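You operate a simulated robot arm through the tools that you are given. There is no shell and no other tool.

You are at the controls of a simulated robot arm. One attempt, no reset.

TASK
Clamp the blue rack on the shaker, run it once on LOW, then turn the dial to 0.
Fine: a whole run, till it shows DONE; the rack stays clamped.

It is judged by the outcome, as a careful person would: the job done as asked, and still so three seconds after it is handed in. It fails if anything else is knocked over, pushed out of place, dropped, spilled or broken.

THE ROBOT
A 7-joint arm with a three-finger gripper, fixed in place. Base frame: the origin is at the foot of the arm, x ahead of it, y to its left, z up. Readings come in m, rad, newtons and seconds.
Its first joint turns from -2.897 to 2.897 rad. Payload 2.69 kg.
The TCP is the grasp point between the finger pads, 0.03 m short of the fingertips. In the tool frame z runs along the fingers and y along their closing line. Largest opening 0.128 m; the body of the gripper starts 0.117 m behind the TCP.
Orientation is that of the tool frame in the base frame, as a unit quaternion [w, x, y, z]. With the fingers straight down and closing along the base's y, the tool's x points along the base's -x, its y along +y and its z along -z.

THE INTERFACE
- The arm moves only by the tool nudge_tool. Its argument "increments" is a list of rows, each a list of 3 entries, a list of its own where there are three numbers: the turn, a rotation vector about the base's x, y, z in units of 8 degrees (1.0 is 8 degrees), then the shift along the base's x, y, z in units of 20 mm (1.0 is 20 mm), then the finger opening in m, from 0 to 0.128. In form: [[[wx, wy, wz], [x, y, z], jaw], ...]. A call has 1 to 20 rows; each row shifts and turns the commanded pose from where the row before left it. A call with a number of a shift or a turn outside -1 to 1 is refused whole. A row lasts 0.2 s, in which the tool goes at most 0.05 m and 0.15 rad; a call with a longer step from one row to the next is refused whole, and so is a gripper value outside its range. Where a pose cannot be reached the arm comes as near as it can. A force on the tool above 40 N (or 10 N above the force at the start of the call, whichever is more), or a blocked arm, ends the call early, and 0.2 s more pass. Each finger halts on what it meets, pressing with about 31 N; the grip force reading is that of the motor and also rises with nothing between the fingers. The clock runs only during rows and for 0.2 s after the last one: add rows that do not move to give the fingers time. It gives the time, the measured TCP pose, the force on the tool (base axes), the opening and the grip force at its end, in the units of the frame above (readings bear some noise), with the torque about the TCP (base axes, N m) and any sound that the robot's microphone picked up, and new pictures: "views" is both (left out), scene, wrist or none.
- Cameras (640 x 400 px; columns grow to the right, rows downward): "scene" is fixed at [0.3966, 0.6484, 1.6551]; the picture's right is [-1.00, -0.09, 0.00], its down [-0.09, 0.98, -0.19] and it looks along [0.02, -0.19, -0.98] (base axes); focal length 251 px, centre (320, 200). "wrist" rides on the gripper at [0.058, 0.054, -0.131] in the tool frame; the picture's right is [-0.68, 0.74, 0.00], its down [-0.62, -0.57, -0.55] and it looks along [-0.40, -0.37, 0.84] (tool axes); focal length 234 px, centre (320, 200). There is no depth. A picture from a camera that has moved, and an enlarged one, comes with that camera's place and axes in the base frame and with its lens. The place of the scene camera against the robot may be out by one fixed shift of up to 0.012 m in any direction.
- slide_trunk(by): slides the trunk up (or, below 0, down) by that many m; the arm rides with it, the base frame stays. It gives what a move gives, with no picture.
- inspect(camera, box): a new picture of the part [left, top, right, bottom] of that camera's present view, enlarged. The clock stands still meanwhile.
- sign_off(): hands the job in; it is judged then, once.

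Places have to be worked out from the pictures, the camera data and where the tool is seen. Open the gripper and draw the arm clear of the work before you hand the job in, unless the task says otherwise.

The tools are called after ">>>" as name(argument=value, ...) on one line, values as JSON. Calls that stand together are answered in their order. nudge_tool: Moves the arm, as the interface text tells. Its arguments: {"type":"object","properties":{"increments":{"type":"array","items":{"type":"array"}},"views":{"type":"string","enum":["both","scene","wrist","none"]}},"required":["increments"]} The other tools are called the same way: slide_trunk (by) slides the trunk up or down; inspect (camera, box) takes an enlarged picture of a part of a camera's view; sign_off () hands the job in.

At the start:

```text
clock: 0.0
position: [0.6136, 0.333, 1.1774]
tool_rot: [0.0, 0.0, 1.0, 0.0]
ft_force: [-0.7, 0.7, -0.1]
torque: [0.0, -0.01, 0.0]
width: 0.1278
finger_force: 0.1
trunk travel left (down, up): [-0.15, 0.2]
```

scene: 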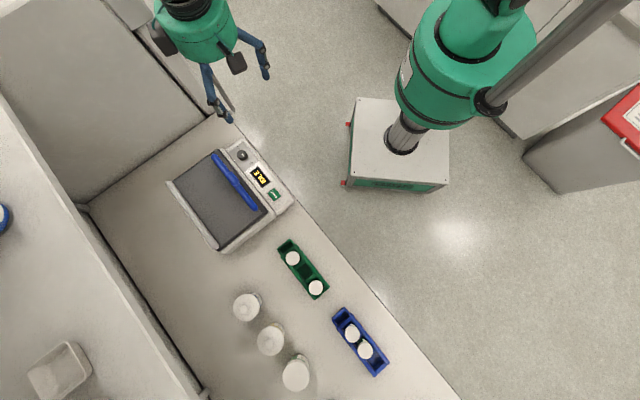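
wrist: 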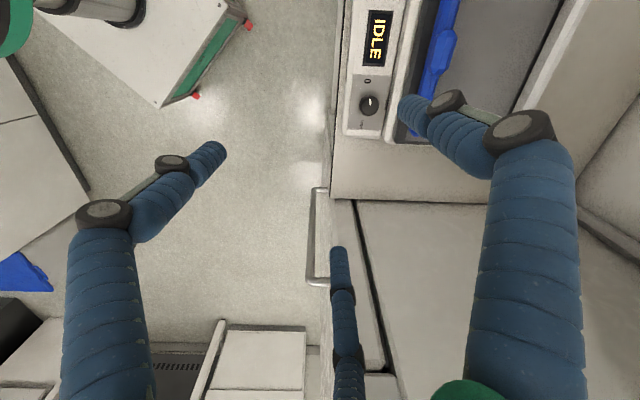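

The scene shows a shaker with a dial, an IDLE display, a green button and a blue clamp bar, plus green and blue racks on the bench. I'll enlarge the views to understand the details before moving.

>>> inspect(camera="scene", box=[160, 130, 300, 260])

>>> inspect(camera="scene", box=[220, 230, 400, 400])

>>> inspect(camera="wrist", box=[320, 0, 560, 150])

```text
3.08 times, centred on (230, 195) of scene
camera zoom: at [0.3966, 0.6484, 1.6551], right [-1.0, -0.09, 0.0], down [-0.09, 0.98, -0.19], along [0.02, -0.19, -0.98], focal length 773 px, centre (597, 215)
```

zoom: 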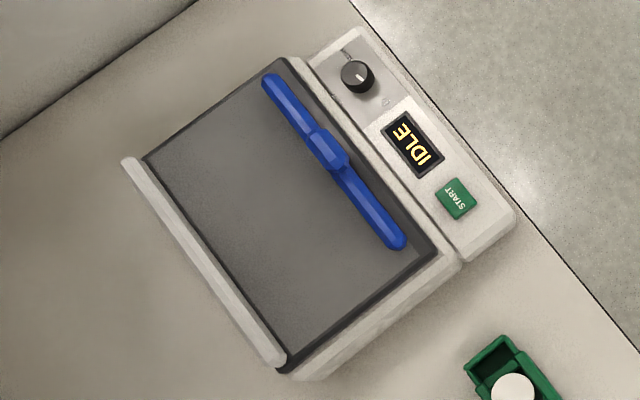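

```text
2.35 times, centred on (310, 315) of scene
camera zoom: at [0.3966, 0.6484, 1.6551], right [-1.0, -0.09, 0.0], down [-0.09, 0.98, -0.19], along [0.02, -0.19, -0.98], focal length 591 px, centre (344, -71)
```

zoom: 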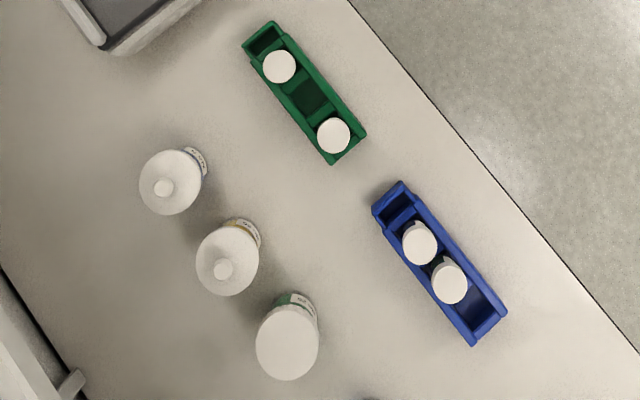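

```text
2.67 times, centred on (440, 75) of wrist
camera zoom: at [0.5547, 0.386, 1.308], right [0.68, 0.74, 0.0], down [0.62, -0.57, 0.55], along [0.4, -0.37, -0.84], focal length 624 px, centre (0, 533)
```

zoom: 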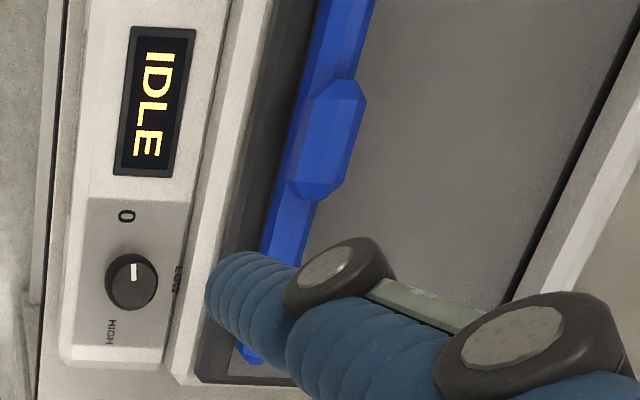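

The wrist view seems to show three finger-like shapes, so I'll enlarge the gripper in both views before relying on its geometry.

>>> inspect(camera="scene", box=[140, 0, 300, 130])

>>> inspect(camera="wrist", box=[0, 0, 640, 400])

>>> inspect(camera="scene", box=[0, 180, 220, 400])

```text
3.08 times, centred on (220, 65) of scene
camera zoom: at [0.3966, 0.6484, 1.6551], right [-1.0, -0.09, 0.0], down [-0.09, 0.98, -0.19], along [0.02, -0.19, -0.98], focal length 773 px, centre (628, 615)
```

zoom: 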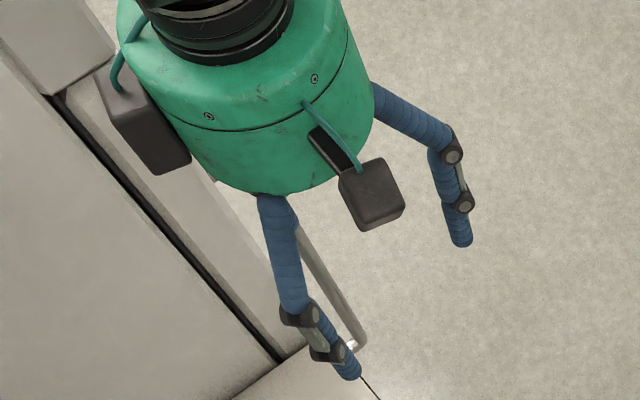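

```text
1.00 times, centred on (320, 200) of wrist (not enlarged: the box is as wide or as high as the picture)
camera zoom: at [0.5547, 0.386, 1.308], right [0.68, 0.74, 0.0], down [0.62, -0.57, 0.55], along [0.4, -0.37, -0.84], focal length 234 px, centre (320, 200)
```

zoom: 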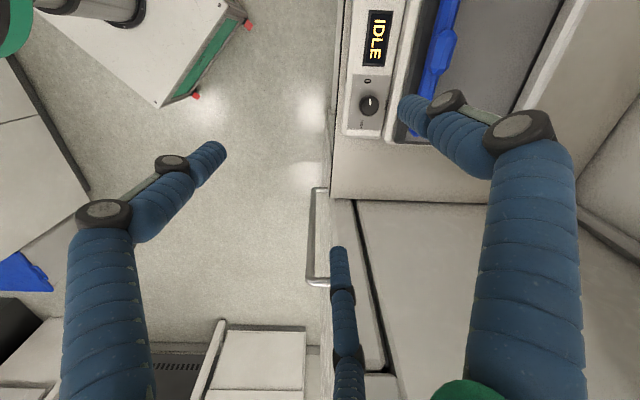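

```text
1.82 times, centred on (110, 290) of scene
camera zoom: at [0.3966, 0.6484, 1.6551], right [-1.0, -0.09, 0.0], down [-0.09, 0.98, -0.19], along [0.02, -0.19, -0.98], focal length 457 px, centre (702, 36)
```

zoom: 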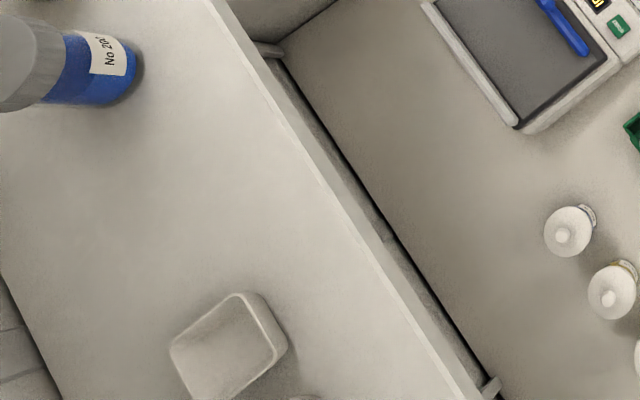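

The dial triangulates to about (0.658, 0.391, 0.94), and the blue rack sits near (0.265, 0.89). The hand looks three-fingered, so I'll close the fingers partway in free air to see how they really move.

>>> nudge_tool(increments=[[[0, 0, 0], [0, 0, 0], 0.05], [[0, 0, 0], [0, 0, 0], 0.05], [[0, 0, 0], [0, 0, 0], 0.05]], views="both")

```text
clock: 0.8
position: [0.6142, 0.3322, 1.1776]
tool_rot: [0.0, 0.0, 1.0, 0.0]
ft_force: [0.5, -1.1, 0.7]
torque: [0.03, -0.01, 0.02]
width: 0.05
finger_force: 0.1
trunk travel left (down, up): [-0.15, 0.2]
camera wrist: at [0.5547, 0.386, 1.308], right [0.68, 0.74, 0.0], down [0.62, -0.57, 0.55], along [0.4, -0.37, -0.84], focal length 234 px, centre (320, 200)
```

scene: 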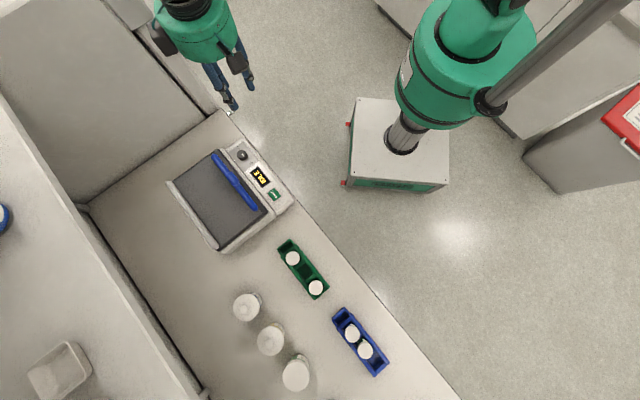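
wrist: 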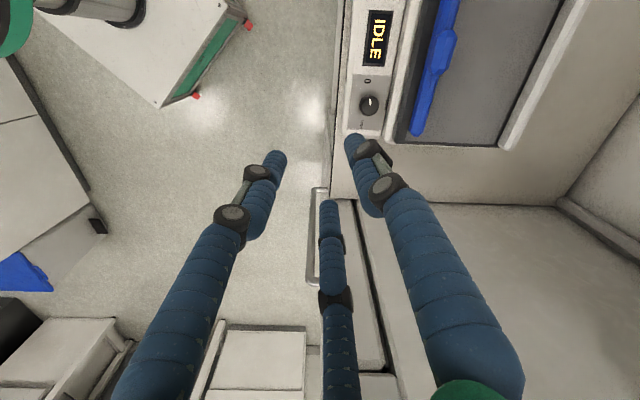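

Visually three fingers close concentrically, though the spec describes a two-finger gripper; I'll allow for both. Next I move high above the shaker and yaw −46° so the closing line runs across the rack and clamp direction, to get a good look.

>>> nudge_tool(increments=[[[0, 0, -0.96], [0.32, 0.91, 0], 0.05], [[0, 0, -0.96], [0.32, 0.91, 0], 0.05], [[0, 0, -0.96], [0.32, 0.91, 0], 0.05], [[0, 0, -0.96], [0.32, 0.91, 0], 0.05], [[0, 0, -0.96], [0.32, 0.91, 0], 0.05], [[0, 0, -0.95], [0.32, 0.91, 0], 0.05], [[0, 0, 0], [0.32, 0.91, 0], 0.05], [[0, 0, 0], [0.32, 0.91, 0], 0.05], [[0, 0, 0], [0.32, 0.91, 0], 0.05], [[0, 0, 0], [0.32, 0.91, 0], 0.05], [[0, 0, 0], [0.32, 0.91, 0], 0.05], [[0, 0, 0], [0.32, 0.91, 0], 0.05], [[0, 0, 0], [0, 0, 0], 0.05]], views="both")

```text
clock: 3.6
position: [0.6903, 0.5518, 1.1766]
tool_rot: [0.0, 0.391, 0.92, 0.0]
ft_force: [0.4, -0.3, -0.2]
torque: [-0.07, 0.05, 0.01]
width: 0.0501
finger_force: 0.1
trunk travel left (down, up): [-0.15, 0.2]
camera wrist: at [0.6882, 0.6305, 1.307], right [1.0, 0.03, 0.0], down [0.02, -0.84, 0.55], along [0.01, -0.55, -0.84], focal length 234 px, centre (320, 200)
```

scene: 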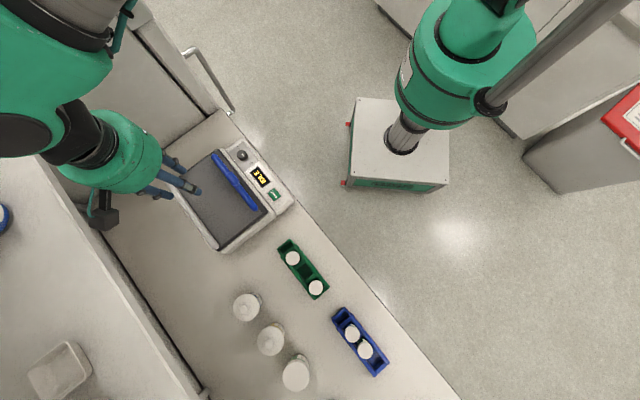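
wrist: 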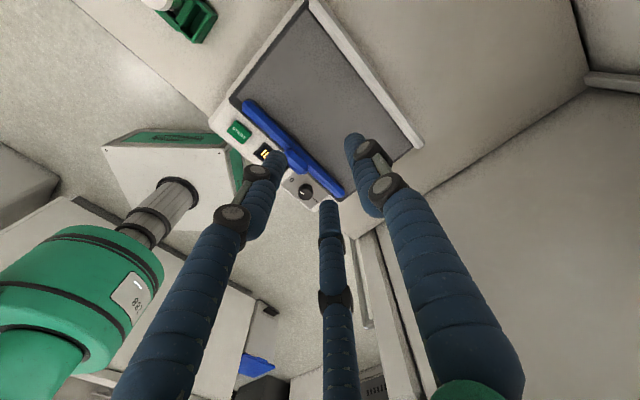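

The arm followed well; now I enlarge the shaker area in the wrist view to see the clamp bar, rail and dial.

>>> inspect(camera="wrist", box=[190, 0, 440, 220])

>>> inspect(camera="wrist", box=[210, 90, 350, 210])

```text
1.82 times, centred on (315, 110) of wrist
camera zoom: at [0.6882, 0.6305, 1.307], right [1.0, 0.03, 0.0], down [0.02, -0.84, 0.55], along [0.01, -0.55, -0.84], focal length 426 px, centre (329, 364)
```

zoom: 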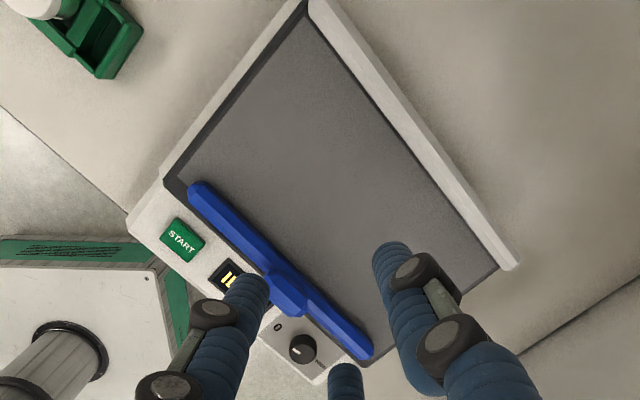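

```text
3.33 times, centred on (280, 150) of wrist
camera zoom: at [0.6882, 0.6305, 1.307], right [1.0, 0.03, 0.0], down [0.02, -0.84, 0.55], along [0.01, -0.55, -0.84], focal length 781 px, centre (453, 367)
```

zoom: 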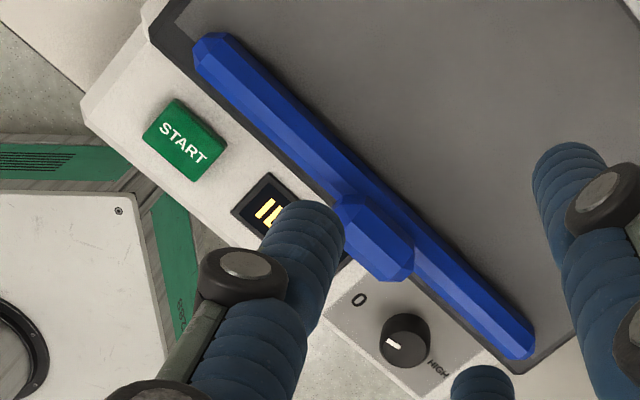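

The knob's pointer direction matters, so I'll enlarge it further from both cameras.

>>> inspect(camera="scene", box=[222, 138, 286, 178])

>>> inspect(camera="wrist", box=[276, 165, 340, 205])

```text
10.00 times, centred on (254, 158) of scene
camera zoom: at [0.3966, 0.6484, 1.6551], right [-1.0, -0.09, 0.0], down [-0.09, 0.98, -0.19], along [0.02, -0.19, -0.98], focal length 2511 px, centre (980, 620)
```

zoom: 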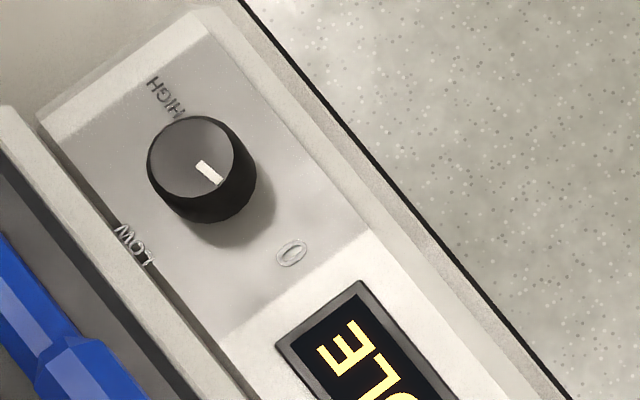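

```text
10.00 times, centred on (308, 185) of wrist
camera zoom: at [0.6882, 0.6305, 1.307], right [1.0, 0.03, 0.0], down [0.02, -0.84, 0.55], along [0.01, -0.55, -0.84], focal length 2342 px, centre (440, 350)
```

zoom: 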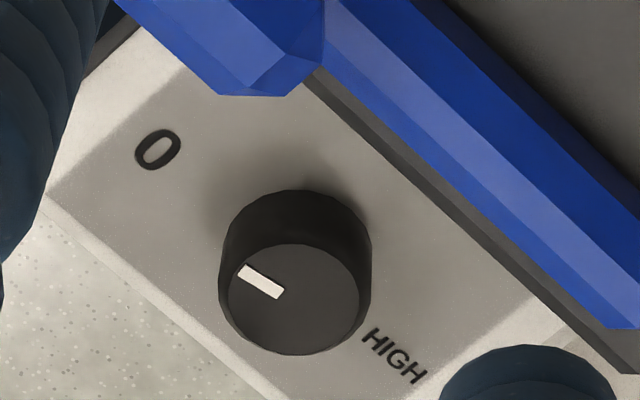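

The knob pointer is at 0 now, with LOW a quarter turn clockwise (seen from above), facing the platform. The platform is bare, with a fixed back rail and a blue clamp bar at the front. I'll now travel high to above the blue rack for a close look.

>>> nudge_tool(increments=[[[0, 0, 0], [-1, 0.8, 0], 0.08], [[0, 0, 0], [-1, 0.8, 0], 0.08], [[0, 0, 0], [-1, 0.8, 0], 0.08], [[0, 0, 0], [-1, 0.8, 0], 0.08], [[0, 0, 0], [-1, 0.8, 0], 0.08], [[0, 0, 0], [-1, 0.8, 0], 0.08], [[0, 0, 0], [-1, 0.8, 0], 0.08], [[0, 0, 0], [-1, 0.8, 0], 0.08], [[0, 0, 0], [-1, 0.8, 0], 0.08], [[0, 0, 0], [-1, 0.8, 0], 0.08], [[0, 0, 0], [-1, 0.8, 0], 0.08], [[0, 0, 0], [-1, 0.8, 0], 0.08], [[0, 0, 0], [-1, 0.8, 0], 0.08], [[0, 0, 0], [-1, 0.8, 0], 0.08], [[0, 0, 0], [-1, 0.8, 0], 0.08], [[0, 0, 0], [-1, 0.8, 0], 0.08], [[0, 0, 0], [-1, 0.8, 0], 0.08], [[0, 0, 0], [-1, 0.8, 0], 0.08], [[0, 0, 0], [-1, 0.8, 0], 0.08], [[0, 0, 0], [-1, 0.8, 0], 0.08]], views="both")

```text
clock: 7.8
position: [0.2909, 0.8712, 1.1776]
tool_rot: [0.0, 0.391, 0.92, 0.001]
ft_force: [0.2, -0.6, 0.0]
torque: [0.02, 0.02, 0.01]
width: 0.0802
finger_force: 0.1
trunk travel left (down, up): [-0.15, 0.2]
camera wrist: at [0.2898, 0.9493, 1.3082], right [1.0, 0.02, 0.0], down [0.02, -0.84, 0.55], along [0.01, -0.55, -0.84], focal length 234 px, centre (320, 200)
```

scene: 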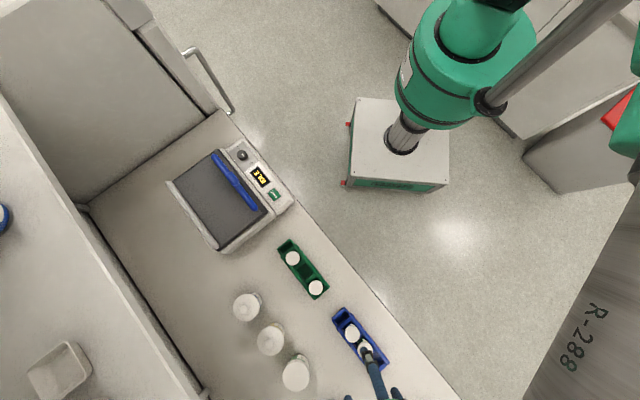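
wrist: 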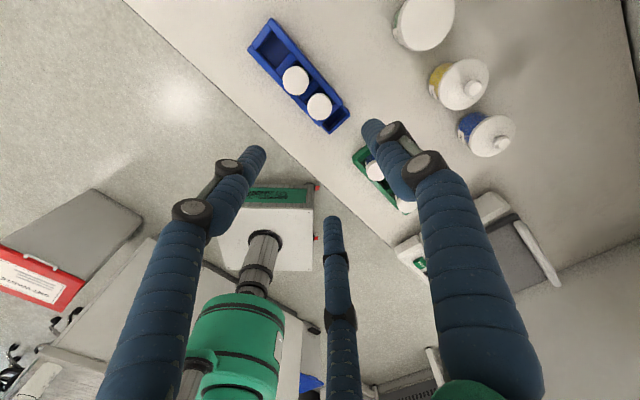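

>>> inspect(camera="wrist", box=[230, 0, 390, 140])

>>> inspect(camera="scene", box=[310, 290, 420, 400])

>>> inspect(camera="wrist", box=[380, 0, 560, 180])

```text
2.86 times, centred on (310, 70) of wrist
camera zoom: at [0.2898, 0.9493, 1.3082], right [1.0, 0.02, 0.0], down [0.02, -0.84, 0.55], along [0.01, -0.55, -0.84], focal length 669 px, centre (349, 571)
```

zoom: 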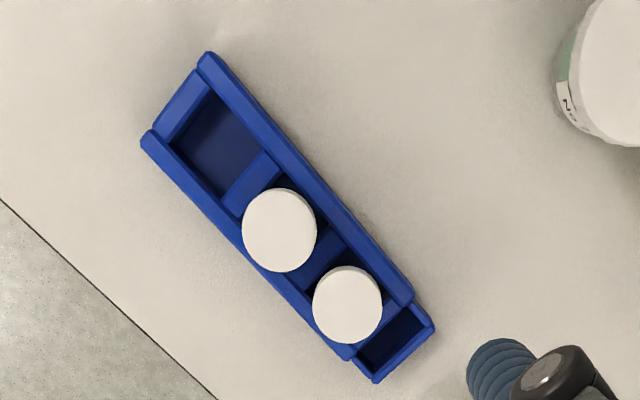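

```text
3.64 times, centred on (365, 345) of scene
camera zoom: at [0.3966, 0.6484, 1.6551], right [-1.0, -0.09, 0.0], down [-0.09, 0.98, -0.19], along [0.02, -0.19, -0.98], focal length 913 px, centre (156, -327)
```

zoom: 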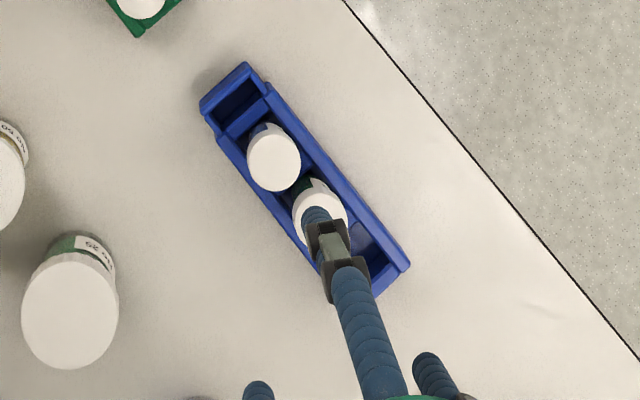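

```text
2.22 times, centred on (470, 90) of wrist
camera zoom: at [0.2898, 0.9493, 1.3082], right [1.0, 0.02, 0.0], down [0.02, -0.84, 0.55], along [0.01, -0.55, -0.84], focal length 520 px, centre (-13, 444)
```

zoom: 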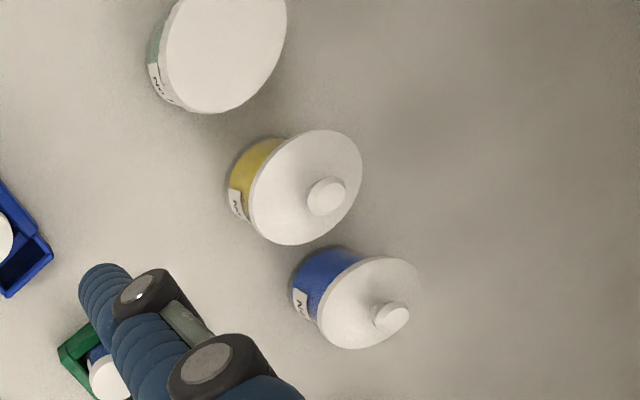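

The blue rack has two capped vials and a small end pocket; rough triangulation puts its centre near (0.252, 0.915) with its top around z≈0.87. I'll go down to z≈1.02 above it for a more precise second view.

>>> nudge_tool(increments=[[[0, 0, 0], [-0.225, 0.244, -0.985], 0.09], [[0, 0, 0], [-0.225, 0.244, -0.985], 0.1], [[0, 0, 0], [-0.225, 0.244, -0.985], 0.1], [[0, 0, 0], [-0.225, 0.244, -0.985], 0.1], [[0, 0, 0], [-0.225, 0.244, -0.985], 0.1], [[0, 0, 0], [-0.225, 0.244, -0.985], 0.1], [[0, 0, 0], [-0.225, 0.244, -0.985], 0.1], [[0, 0, 0], [-0.225, 0.244, -0.985], 0.1], [[0, 0, 0], [0, 0, 0], 0.1]], views="both")

```text
clock: 9.8
position: [0.2539, 0.9114, 1.0194]
tool_rot: [-0.001, 0.391, 0.921, 0.0]
ft_force: [-0.5, 0.6, -0.7]
torque: [-0.05, 0.0, 0.02]
width: 0.1002
finger_force: 0.1
trunk travel left (down, up): [-0.15, 0.2]
camera wrist: at [0.2516, 0.9896, 1.149], right [1.0, 0.03, 0.0], down [0.02, -0.84, 0.55], along [0.01, -0.55, -0.84], focal length 234 px, centre (320, 200)
```

scene: 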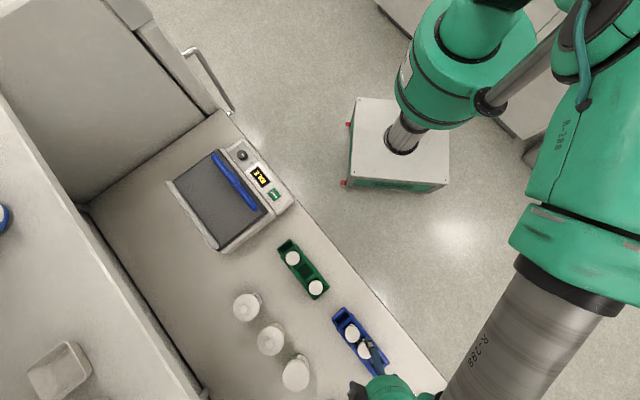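
wrist: 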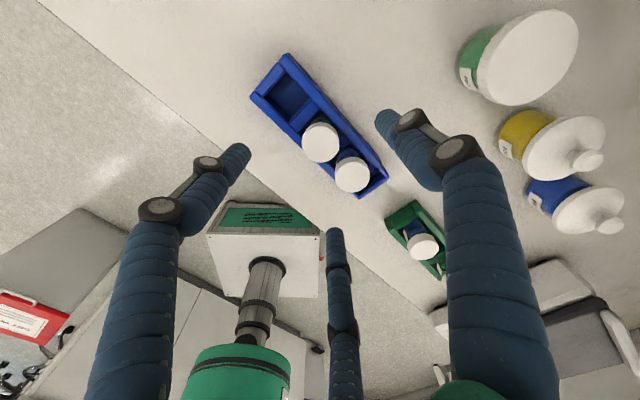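

>>> inspect(camera="wrist", box=[230, 40, 410, 210])

>>> inspect(camera="wrist", box=[300, 130, 400, 210])

```text
2.35 times, centred on (320, 125) of wrist
camera zoom: at [0.2516, 0.9896, 1.149], right [1.0, 0.03, 0.0], down [0.02, -0.84, 0.55], along [0.01, -0.55, -0.84], focal length 551 px, centre (320, 376)
```

zoom: 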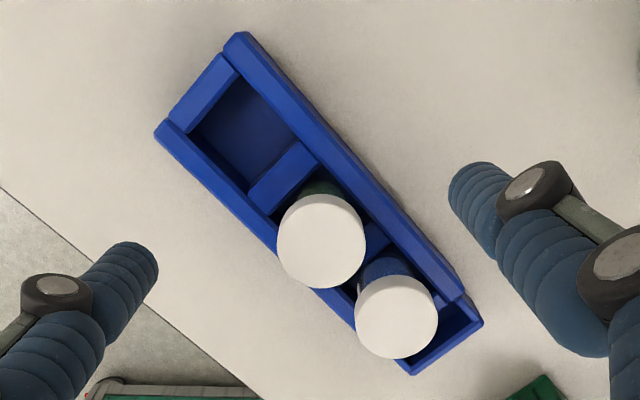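

```text
5.00 times, centred on (350, 170) of wrist
camera zoom: at [0.2516, 0.9896, 1.149], right [1.0, 0.03, 0.0], down [0.02, -0.84, 0.55], along [0.01, -0.55, -0.84], focal length 1171 px, centre (170, 350)
```

zoom: 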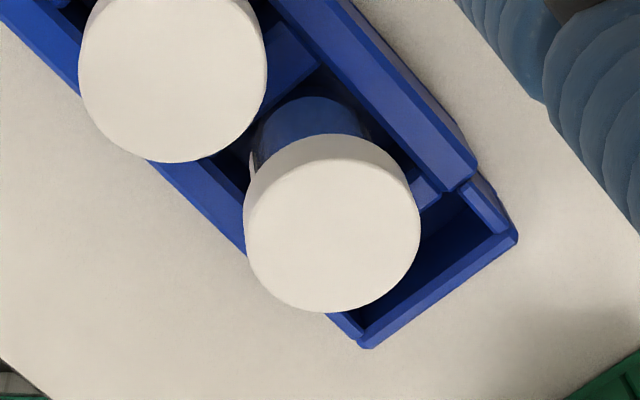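

Triangulating the rack gives: main body centre ≈ (0.254, 0.907), 0.162 × 0.054 m, top z≈0.878, long axis within 1° of the tool x axis. I'll zoom in on its end in the scene view to estimate the rack's height above the bench.

>>> inspect(camera="scene", box=[322, 300, 370, 330])

>>> inspect(camera="scene", box=[270, 235, 340, 305])

>>> inspect(camera="wrist", box=[370, 180, 470, 290])

```text
13.33 times, centred on (346, 315) of scene
camera zoom: at [0.3966, 0.6484, 1.6551], right [-1.0, -0.09, 0.0], down [-0.09, 0.98, -0.19], along [0.02, -0.19, -0.98], focal length 3348 px, centre (-27, -1333)
```

zoom: 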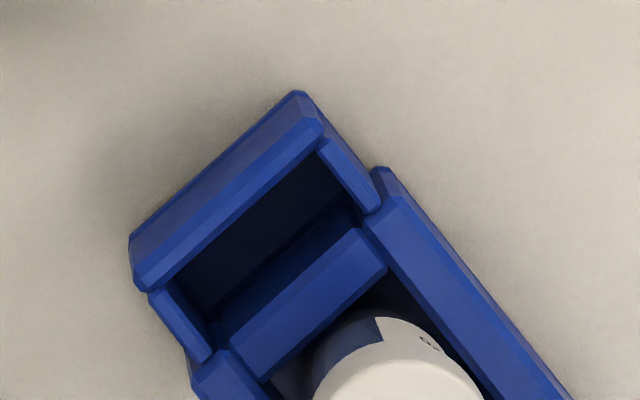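

```text
5.71 times, centred on (305, 270) of scene
camera zoom: at [0.3966, 0.6484, 1.6551], right [-1.0, -0.09, 0.0], down [-0.09, 0.98, -0.19], along [0.02, -0.19, -0.98], focal length 1435 px, centre (406, -200)
```

zoom: 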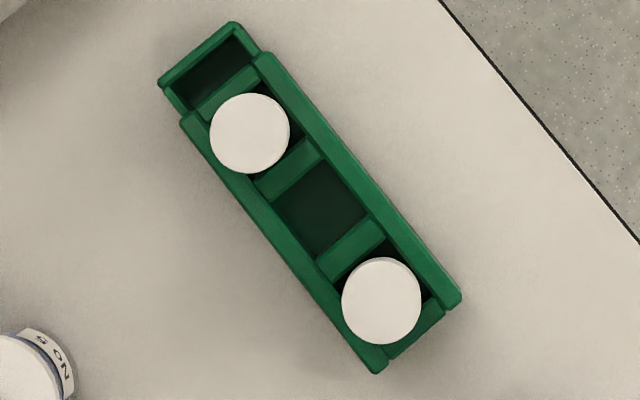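

```text
3.64 times, centred on (420, 235) of wrist
camera zoom: at [0.2516, 0.9896, 1.149], right [1.0, 0.03, 0.0], down [0.02, -0.84, 0.55], along [0.01, -0.55, -0.84], focal length 852 px, centre (-44, 73)
```

zoom: 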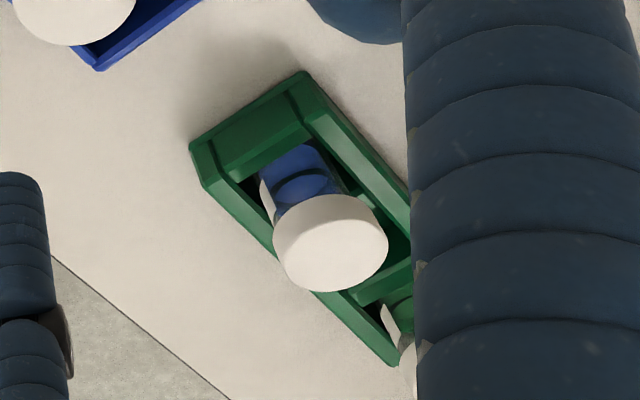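

Bench height works out to z≈0.852, so the rack is roughly 27 mm tall. I'll centre over the rack about 15 mm toward its loaded end at (0.2645, 0.896), open wide and descend to z≈0.94 first.

>>> nudge_tool(increments=[[[0, 0, 0], [0.28, -0.36, 0], 0.128], [[0, 0, 0], [0.28, -0.36, 0], 0.128], [[0, 0, 0], [0, 0, -0.98], 0.128], [[0, 0, 0], [0, 0, -0.98], 0.128], [[0, 0, 0], [0, 0, -0.98], 0.128], [[0, 0, 0], [0, 0, -0.98], 0.128], [[0, 0, 0], [0, 0, 0], 0.128]], views="both")

```text
clock: 11.4
position: [0.2655, 0.8973, 0.9391]
tool_rot: [0.0, 0.39, 0.921, 0.0]
ft_force: [-1.0, 1.0, 0.0]
torque: [-0.01, -0.01, 0.0]
width: 0.128
finger_force: 0.0
trunk travel left (down, up): [-0.15, 0.2]
camera wrist: at [0.2628, 0.9766, 1.0702], right [1.0, 0.03, 0.0], down [0.02, -0.84, 0.55], along [0.01, -0.55, -0.84], focal length 234 px, centre (320, 200)
```

scene: 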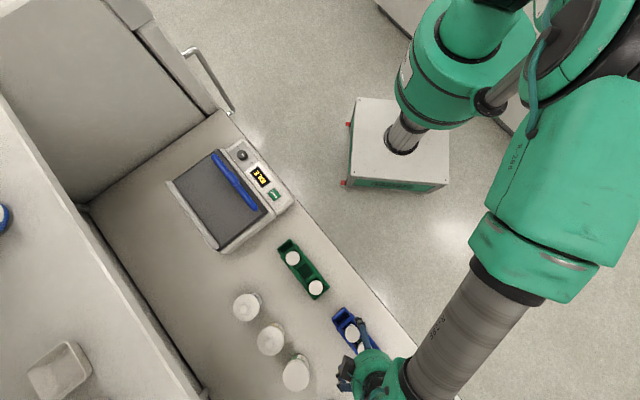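
wrist: 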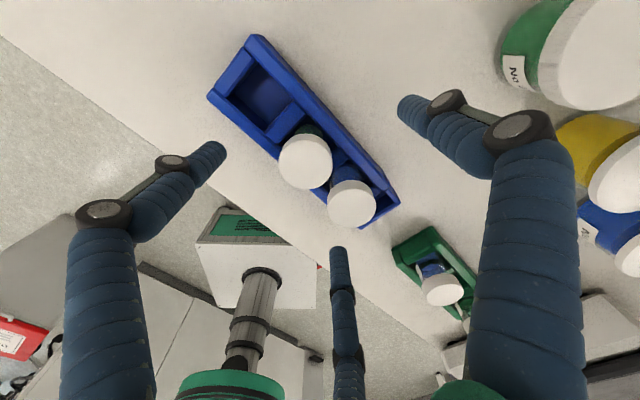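

Well centred so far; I enlarge the wrist view to refine the rack position from this closer range.

>>> inspect(camera="wrist", box=[195, 25, 425, 235])

>>> inspect(camera="wrist", box=[310, 140, 420, 240])

```text
1.90 times, centred on (310, 130) of wrist
camera zoom: at [0.2628, 0.9766, 1.0702], right [1.0, 0.03, 0.0], down [0.02, -0.84, 0.55], along [0.01, -0.55, -0.84], focal length 446 px, centre (339, 333)
```

zoom: 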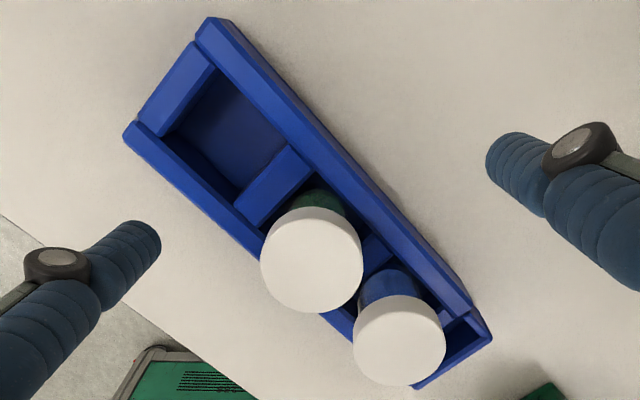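

```text
4.00 times, centred on (365, 190) of wrist
camera zoom: at [0.2628, 0.9766, 1.0702], right [1.0, 0.03, 0.0], down [0.02, -0.84, 0.55], along [0.01, -0.55, -0.84], focal length 937 px, centre (140, 240)
```

zoom: 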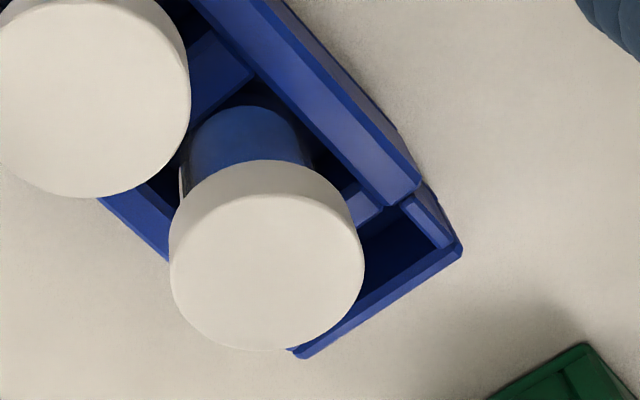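

The refined view confirms the rack centreline passes through the TCP within 1 mm. I descend to z≈0.889 (tips ≈0.859) with the fingers still open and check.

>>> nudge_tool(increments=[[[0, 0, 0], [0, 0, -0.9], 0.128], [[0, 0, 0], [0, 0, -0.9], 0.128], [[0, 0, 0], [0, 0, -0.7], 0.128], [[0, 0, 0], [0, 0, 0], 0.128]], views="wrist")

```text
clock: 12.4
position: [0.265, 0.8963, 0.8955]
tool_rot: [0.0, 0.39, 0.921, 0.001]
ft_force: [-1.0, -2.2, 17.0]
torque: [-0.73, 0.08, -0.2]
width: 0.128
finger_force: 0.1
trunk travel left (down, up): [-0.15, 0.2]
camera wrist: at [0.2633, 0.9749, 1.0261], right [1.0, 0.02, 0.0], down [0.02, -0.84, 0.55], along [0.01, -0.55, -0.84], focal length 234 px, centre (320, 200)
```

wrist: 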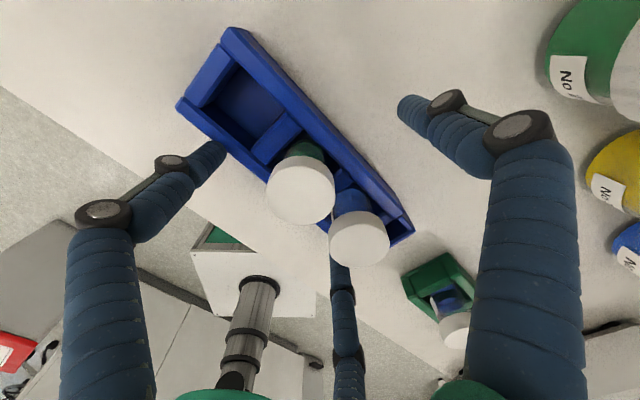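

There's a 17 N upward contact at TCP z≈0.8955, biased toward the robot side. I'll enlarge the view to see which fingertip is touching what.

>>> inspect(camera="wrist", box=[170, 80, 270, 190])

>>> inspect(camera="wrist", box=[290, 180, 430, 290])

>>> inspect(camera="scene", box=[310, 290, 420, 400])

```text
3.64 times, centred on (220, 135) of wrist
camera zoom: at [0.2633, 0.9749, 1.0261], right [1.0, 0.02, 0.0], down [0.02, -0.84, 0.55], along [0.01, -0.55, -0.84], focal length 852 px, centre (684, 436)
```

zoom: 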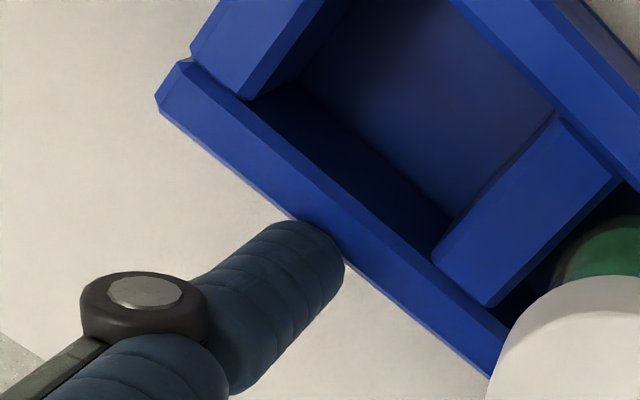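

```text
3.64 times, centred on (360, 235) of wrist
camera zoom: at [0.2633, 0.9749, 1.0261], right [1.0, 0.02, 0.0], down [0.02, -0.84, 0.55], along [0.01, -0.55, -0.84], focal length 852 px, centre (174, 73)
```

zoom: 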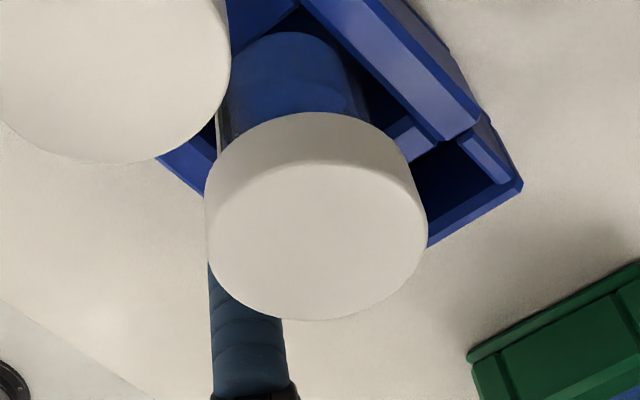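

```text
3.64 times, centred on (365, 345) of scene
camera zoom: at [0.3966, 0.6484, 1.6551], right [-1.0, -0.09, 0.0], down [-0.09, 0.98, -0.19], along [0.02, -0.19, -0.98], focal length 913 px, centre (156, -327)
```

zoom: 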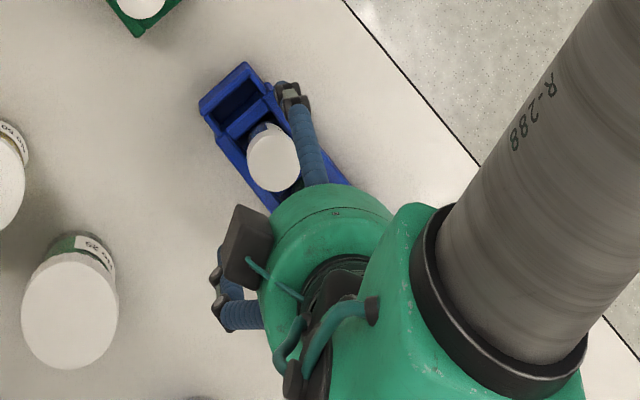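

No rack motion is visible, but the torque pattern (contact centred about 30 mm toward the robot side) suggests the two robot-side fingertips touch something. I'll lift 12 mm, shift 12 mm toward the robot for more clearance on that side, and descend gently again to see if contact recurs at the same height.

>>> nudge_tool(increments=[[[0, 0, 0], [0, 0, 0.9], 0.128], [[0, 0, 0], [-0.425, -0.425, 0], 0.128], [[0, 0, 0], [0, 0, -0.3], 0.128], [[0, 0, 0], [0, 0, 0], 0.128]], views="wrist")

>>> inspect(camera="wrist", box=[160, 80, 280, 200])

```text
clock: 13.4
position: [0.2569, 0.8876, 0.9041]
tool_rot: [0.001, 0.391, 0.92, 0.0]
ft_force: [0.2, -0.4, -0.9]
torque: [-0.02, -0.02, 0.01]
width: 0.1279
finger_force: 0.0
trunk travel left (down, up): [-0.15, 0.2]
camera wrist: at [0.254, 0.967, 1.0346], right [1.0, 0.03, 0.0], down [0.02, -0.84, 0.55], along [0.01, -0.55, -0.84], focal length 234 px, centre (320, 200)
```

wrist: 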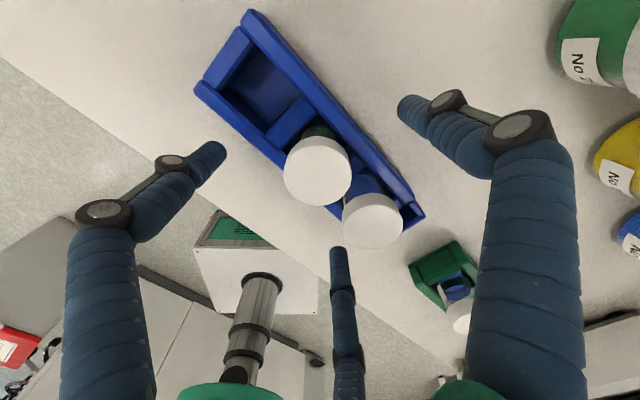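

```text
3.33 times, centred on (220, 140) of wrist
camera zoom: at [0.254, 0.967, 1.0346], right [1.0, 0.03, 0.0], down [0.02, -0.84, 0.55], along [0.01, -0.55, -0.84], focal length 781 px, centre (653, 400)
```

zoom: 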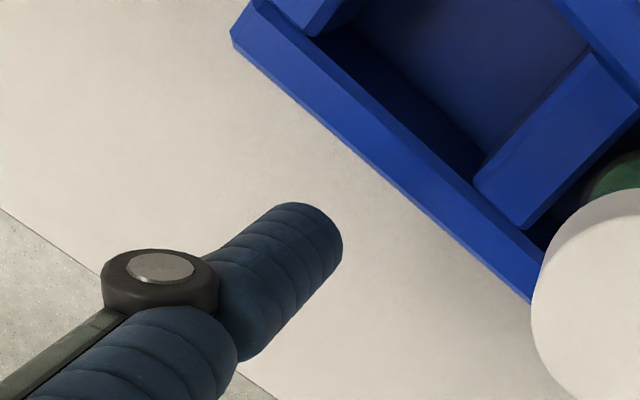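

Now the fingertips are clearly off the rack on both sides and the force is zero at z=0.904. I descend again in small steps.

>>> nudge_tool(increments=[[[0, 0, 0], [0, 0, -0.2], 0.128], [[0, 0, 0], [0, 0, -0.2], 0.128], [[0, 0, 0], [0, 0, -0.2], 0.128], [[0, 0, 0], [0, 0, -0.1], 0.128]], views="wrist")

```text
clock: 14.4
position: [0.2563, 0.8883, 0.8891]
tool_rot: [0.0, 0.391, 0.92, -0.001]
ft_force: [0.4, 0.0, 0.3]
torque: [0.01, 0.0, -0.01]
width: 0.1279
finger_force: 0.1
trunk travel left (down, up): [-0.15, 0.2]
camera wrist: at [0.254, 0.9668, 1.0195], right [1.0, 0.03, 0.0], down [0.02, -0.84, 0.55], along [0.01, -0.55, -0.84], focal length 234 px, centre (320, 200)
```

wrist: 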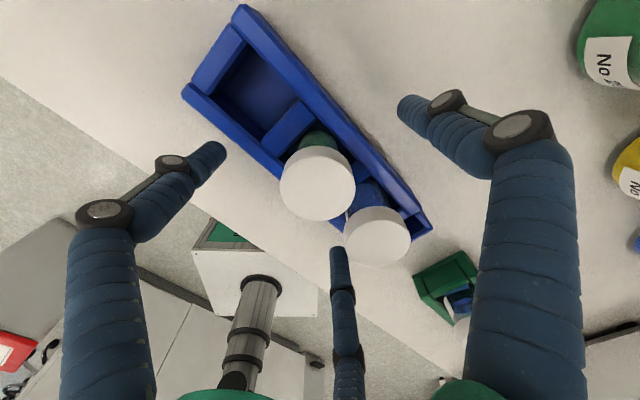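

No contact this time, so the earlier touch was the two robot-side fingers on the rack edge: the hand really behaves as three-fingered (one finger at +e2, two at −e2). The current offset centres the rack between them, so I close gradually.

>>> nudge_tool(increments=[[[0, 0, 0], [0, 0, 0], 0.115], [[0, 0, 0], [0, 0, 0], 0.1], [[0, 0, 0], [0, 0, 0], 0.09], [[0, 0, 0], [0, 0, 0], 0.09]], views="wrist")

>>> inspect(camera="wrist", box=[200, 60, 440, 270])

```text
clock: 15.4
position: [0.2555, 0.8872, 0.8898]
tool_rot: [0.0, 0.39, 0.921, 0.0]
ft_force: [0.0, -0.4, -0.4]
torque: [-0.03, -0.01, 0.01]
width: 0.0904
finger_force: 0.0
trunk travel left (down, up): [-0.15, 0.2]
camera wrist: at [0.254, 0.9668, 1.0197], right [1.0, 0.03, 0.0], down [0.02, -0.84, 0.55], along [0.01, -0.55, -0.84], focal length 234 px, centre (320, 200)
```

wrist: 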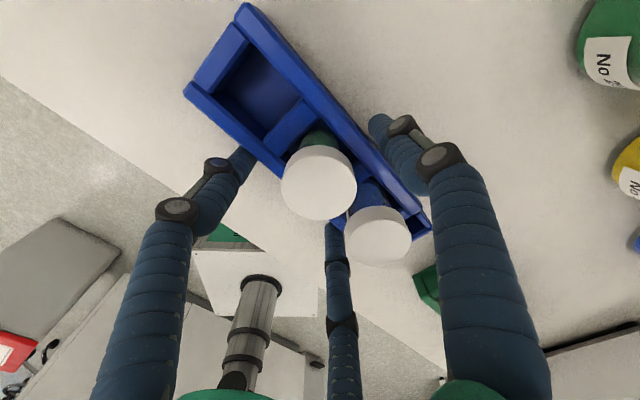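

```text
1.90 times, centred on (320, 165) of wrist
camera zoom: at [0.254, 0.9668, 1.0197], right [1.0, 0.03, 0.0], down [0.02, -0.84, 0.55], along [0.01, -0.55, -0.84], focal length 446 px, centre (320, 267)
```

zoom: 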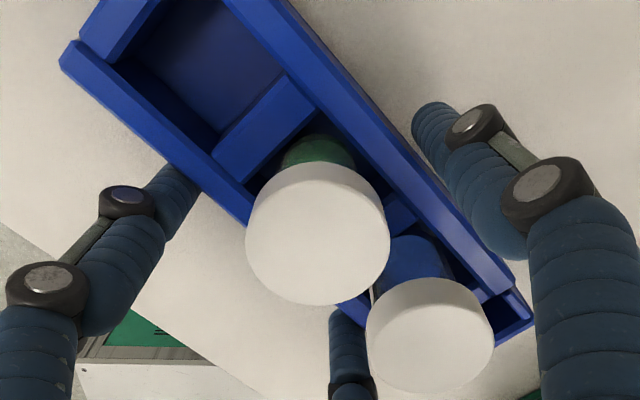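

The three fingers straddle the rack symmetrically. I close on it and hold to read the grip.

>>> nudge_tool(increments=[[[0, 0, 0], [0, 0, 0], 0.082], [[0, 0, 0], [0, 0, 0], 0.075], [[0, 0, 0], [0, 0, 0], 0.068], [[0, 0, 0], [0, 0, 0], 0.06], [[0, 0, 0], [0, 0, 0], 0.06]], views="wrist")

>>> inspect(camera="wrist", box=[200, 60, 440, 270])

```text
clock: 16.6
position: [0.2575, 0.888, 0.8902]
tool_rot: [0.0, 0.39, 0.921, 0.0]
ft_force: [0.7, 1.3, 3.3]
torque: [0.12, -0.1, -0.01]
width: 0.0839
finger_force: 31.0
trunk travel left (down, up): [-0.15, 0.2]
camera wrist: at [0.2541, 0.9669, 1.0202], right [1.0, 0.03, 0.0], down [0.02, -0.84, 0.55], along [0.01, -0.55, -0.84], focal length 234 px, centre (320, 200)
```

wrist: 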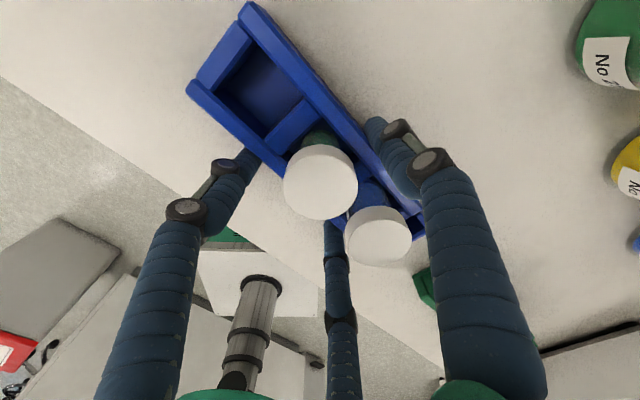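

```text
1.90 times, centred on (320, 165) of wrist
camera zoom: at [0.2541, 0.9669, 1.0202], right [1.0, 0.03, 0.0], down [0.02, -0.84, 0.55], along [0.01, -0.55, -0.84], focal length 446 px, centre (320, 267)
```

zoom: 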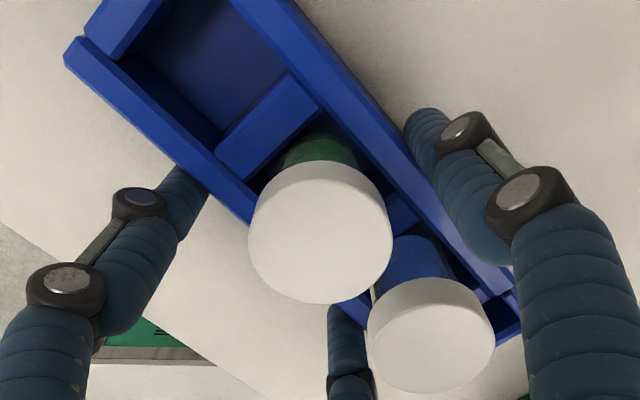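

Grip is 31 N at 84 mm width, as my three-finger geometry predicted. I lift slowly by 30 mm and check the rack comes up level.

>>> nudge_tool(increments=[[[0, 0, 0], [0, 0, 0.25], 0.06], [[0, 0, 0], [0, 0, 0.25], 0.06], [[0, 0, 0], [0, 0, 0.5], 0.06], [[0, 0, 0], [0, 0, 0.5], 0.06], [[0, 0, 0], [0, 0, 0], 0.06]], views="both")

>>> inspect(camera="wrist", box=[170, 0, 450, 270])

```text
clock: 17.8
position: [0.2567, 0.8876, 0.9197]
tool_rot: [0.0, 0.39, 0.921, 0.0]
ft_force: [1.1, -0.6, -1.1]
torque: [-0.03, 0.01, -0.02]
width: 0.0837
finger_force: 31.0
trunk travel left (down, up): [-0.15, 0.2]
camera wrist: at [0.2548, 0.966, 1.0493], right [1.0, 0.03, 0.0], down [0.02, -0.84, 0.55], along [0.01, -0.55, -0.84], focal length 234 px, centre (320, 200)
```

scene: 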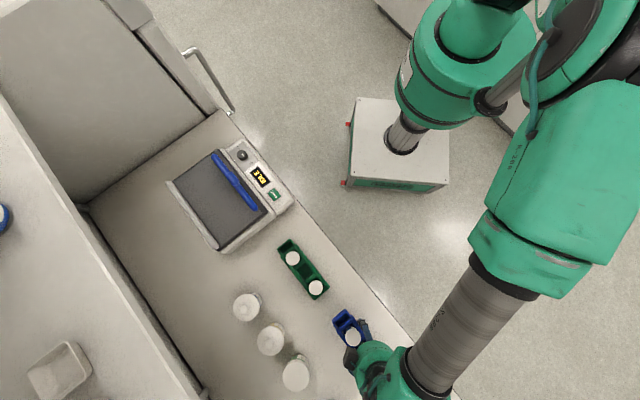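
wrist: 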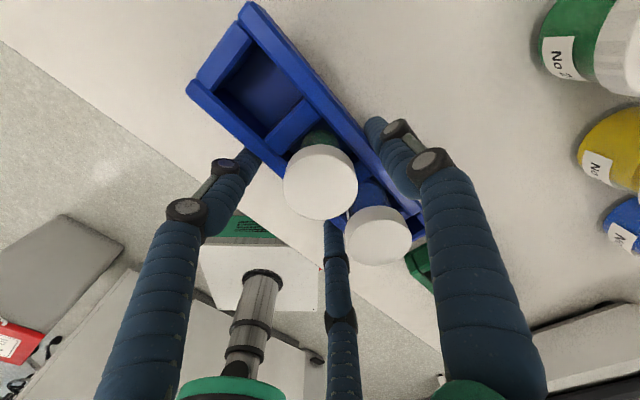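

```text
1.48 times, centred on (310, 135) of wrist
camera zoom: at [0.2548, 0.966, 1.0493], right [1.0, 0.03, 0.0], down [0.02, -0.84, 0.55], along [0.01, -0.55, -0.84], focal length 347 px, centre (335, 296)
```

zoom: 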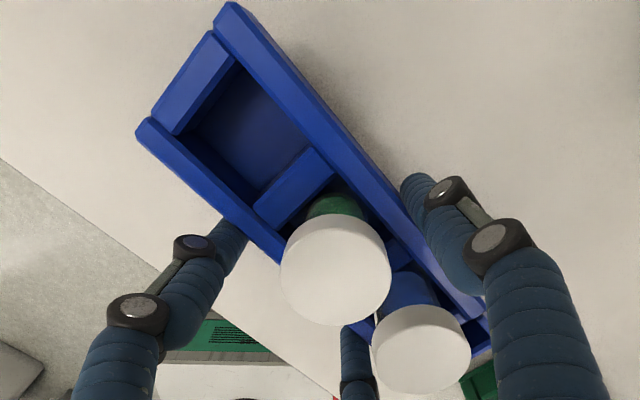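

The rack is held firmly and level (no change relative to the hand, weight small). From the two earlier wrist views I place the platform at about e2 0.795–0.950 with its centre near (0.705, 0.535) plus offsets, surface z≈0.945–0.955. I raise to z≈1.10 and start travelling toward the shaker.

>>> nudge_tool(increments=[[[0, 0, 0], [0, 0, 0.6], 0.06], [[0, 0, 0], [0, 0, 0.9], 0.06], [[0, 0, 0], [0, 0, 0.9], 0.06], [[0, 0, 0], [0, 0, 0.9], 0.06], [[0, 0, 0], [0, 0, 0.9], 0.06], [[0, 0, 0], [0, 0, 0.9], 0.06], [[0, 0, 0], [0, 0, 0.9], 0.06], [[0, 0, 0], [0, 0, 0.9], 0.06], [[0, 0, 0], [0, 0, 0.9], 0.06], [[0, 0, 0], [0, 0, 0.9], 0.06], [[0, 0, 0], [0.4, -0.41, 0], 0.06], [[0, 0, 0], [0.7, -0.72, 0], 0.06], [[0, 0, 0], [0.7, -0.72, 0], 0.06], [[0, 0, 0], [0.7, -0.72, 0], 0.06], [[0, 0, 0], [0.7, -0.72, 0], 0.06], [[0, 0, 0], [0.7, -0.72, 0], 0.06], [[0, 0, 0], [0.7, -0.72, 0], 0.06], [[0, 0, 0], [0.7, -0.72, 0], 0.06], [[0, 0, 0], [0.7, -0.72, 0], 0.06], [[0, 0, 0], [0.4, -0.41, 0], 0.06]], views="both")

```text
clock: 22.0
position: [0.3853, 0.7567, 1.094]
tool_rot: [0.0, 0.391, 0.921, 0.0]
ft_force: [0.4, 0.3, -2.3]
torque: [-0.03, 0.03, 0.02]
width: 0.0839
finger_force: 30.3
trunk travel left (down, up): [-0.15, 0.2]
camera wrist: at [0.3834, 0.8352, 1.2239], right [1.0, 0.02, 0.0], down [0.02, -0.84, 0.55], along [0.01, -0.55, -0.84], focal length 234 px, centre (320, 200)
```

scene: 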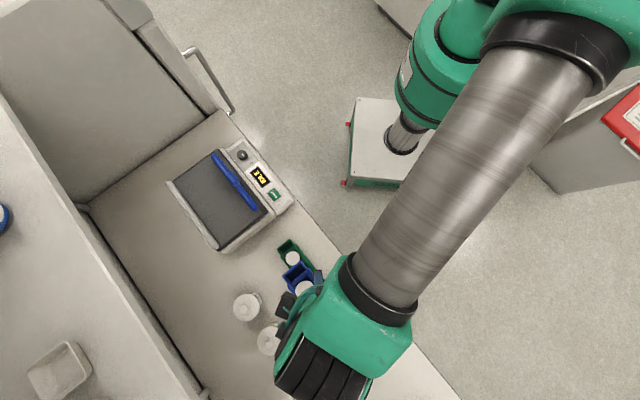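
wrist: 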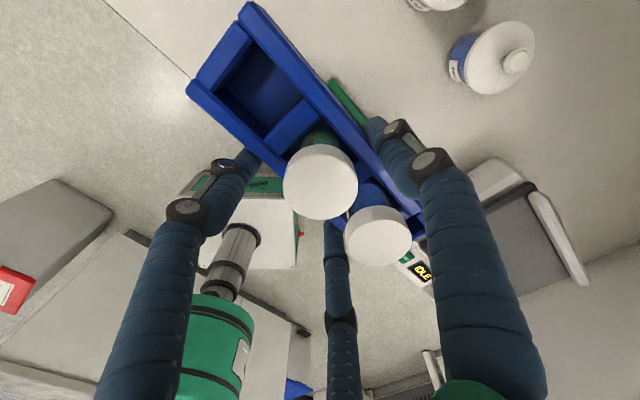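

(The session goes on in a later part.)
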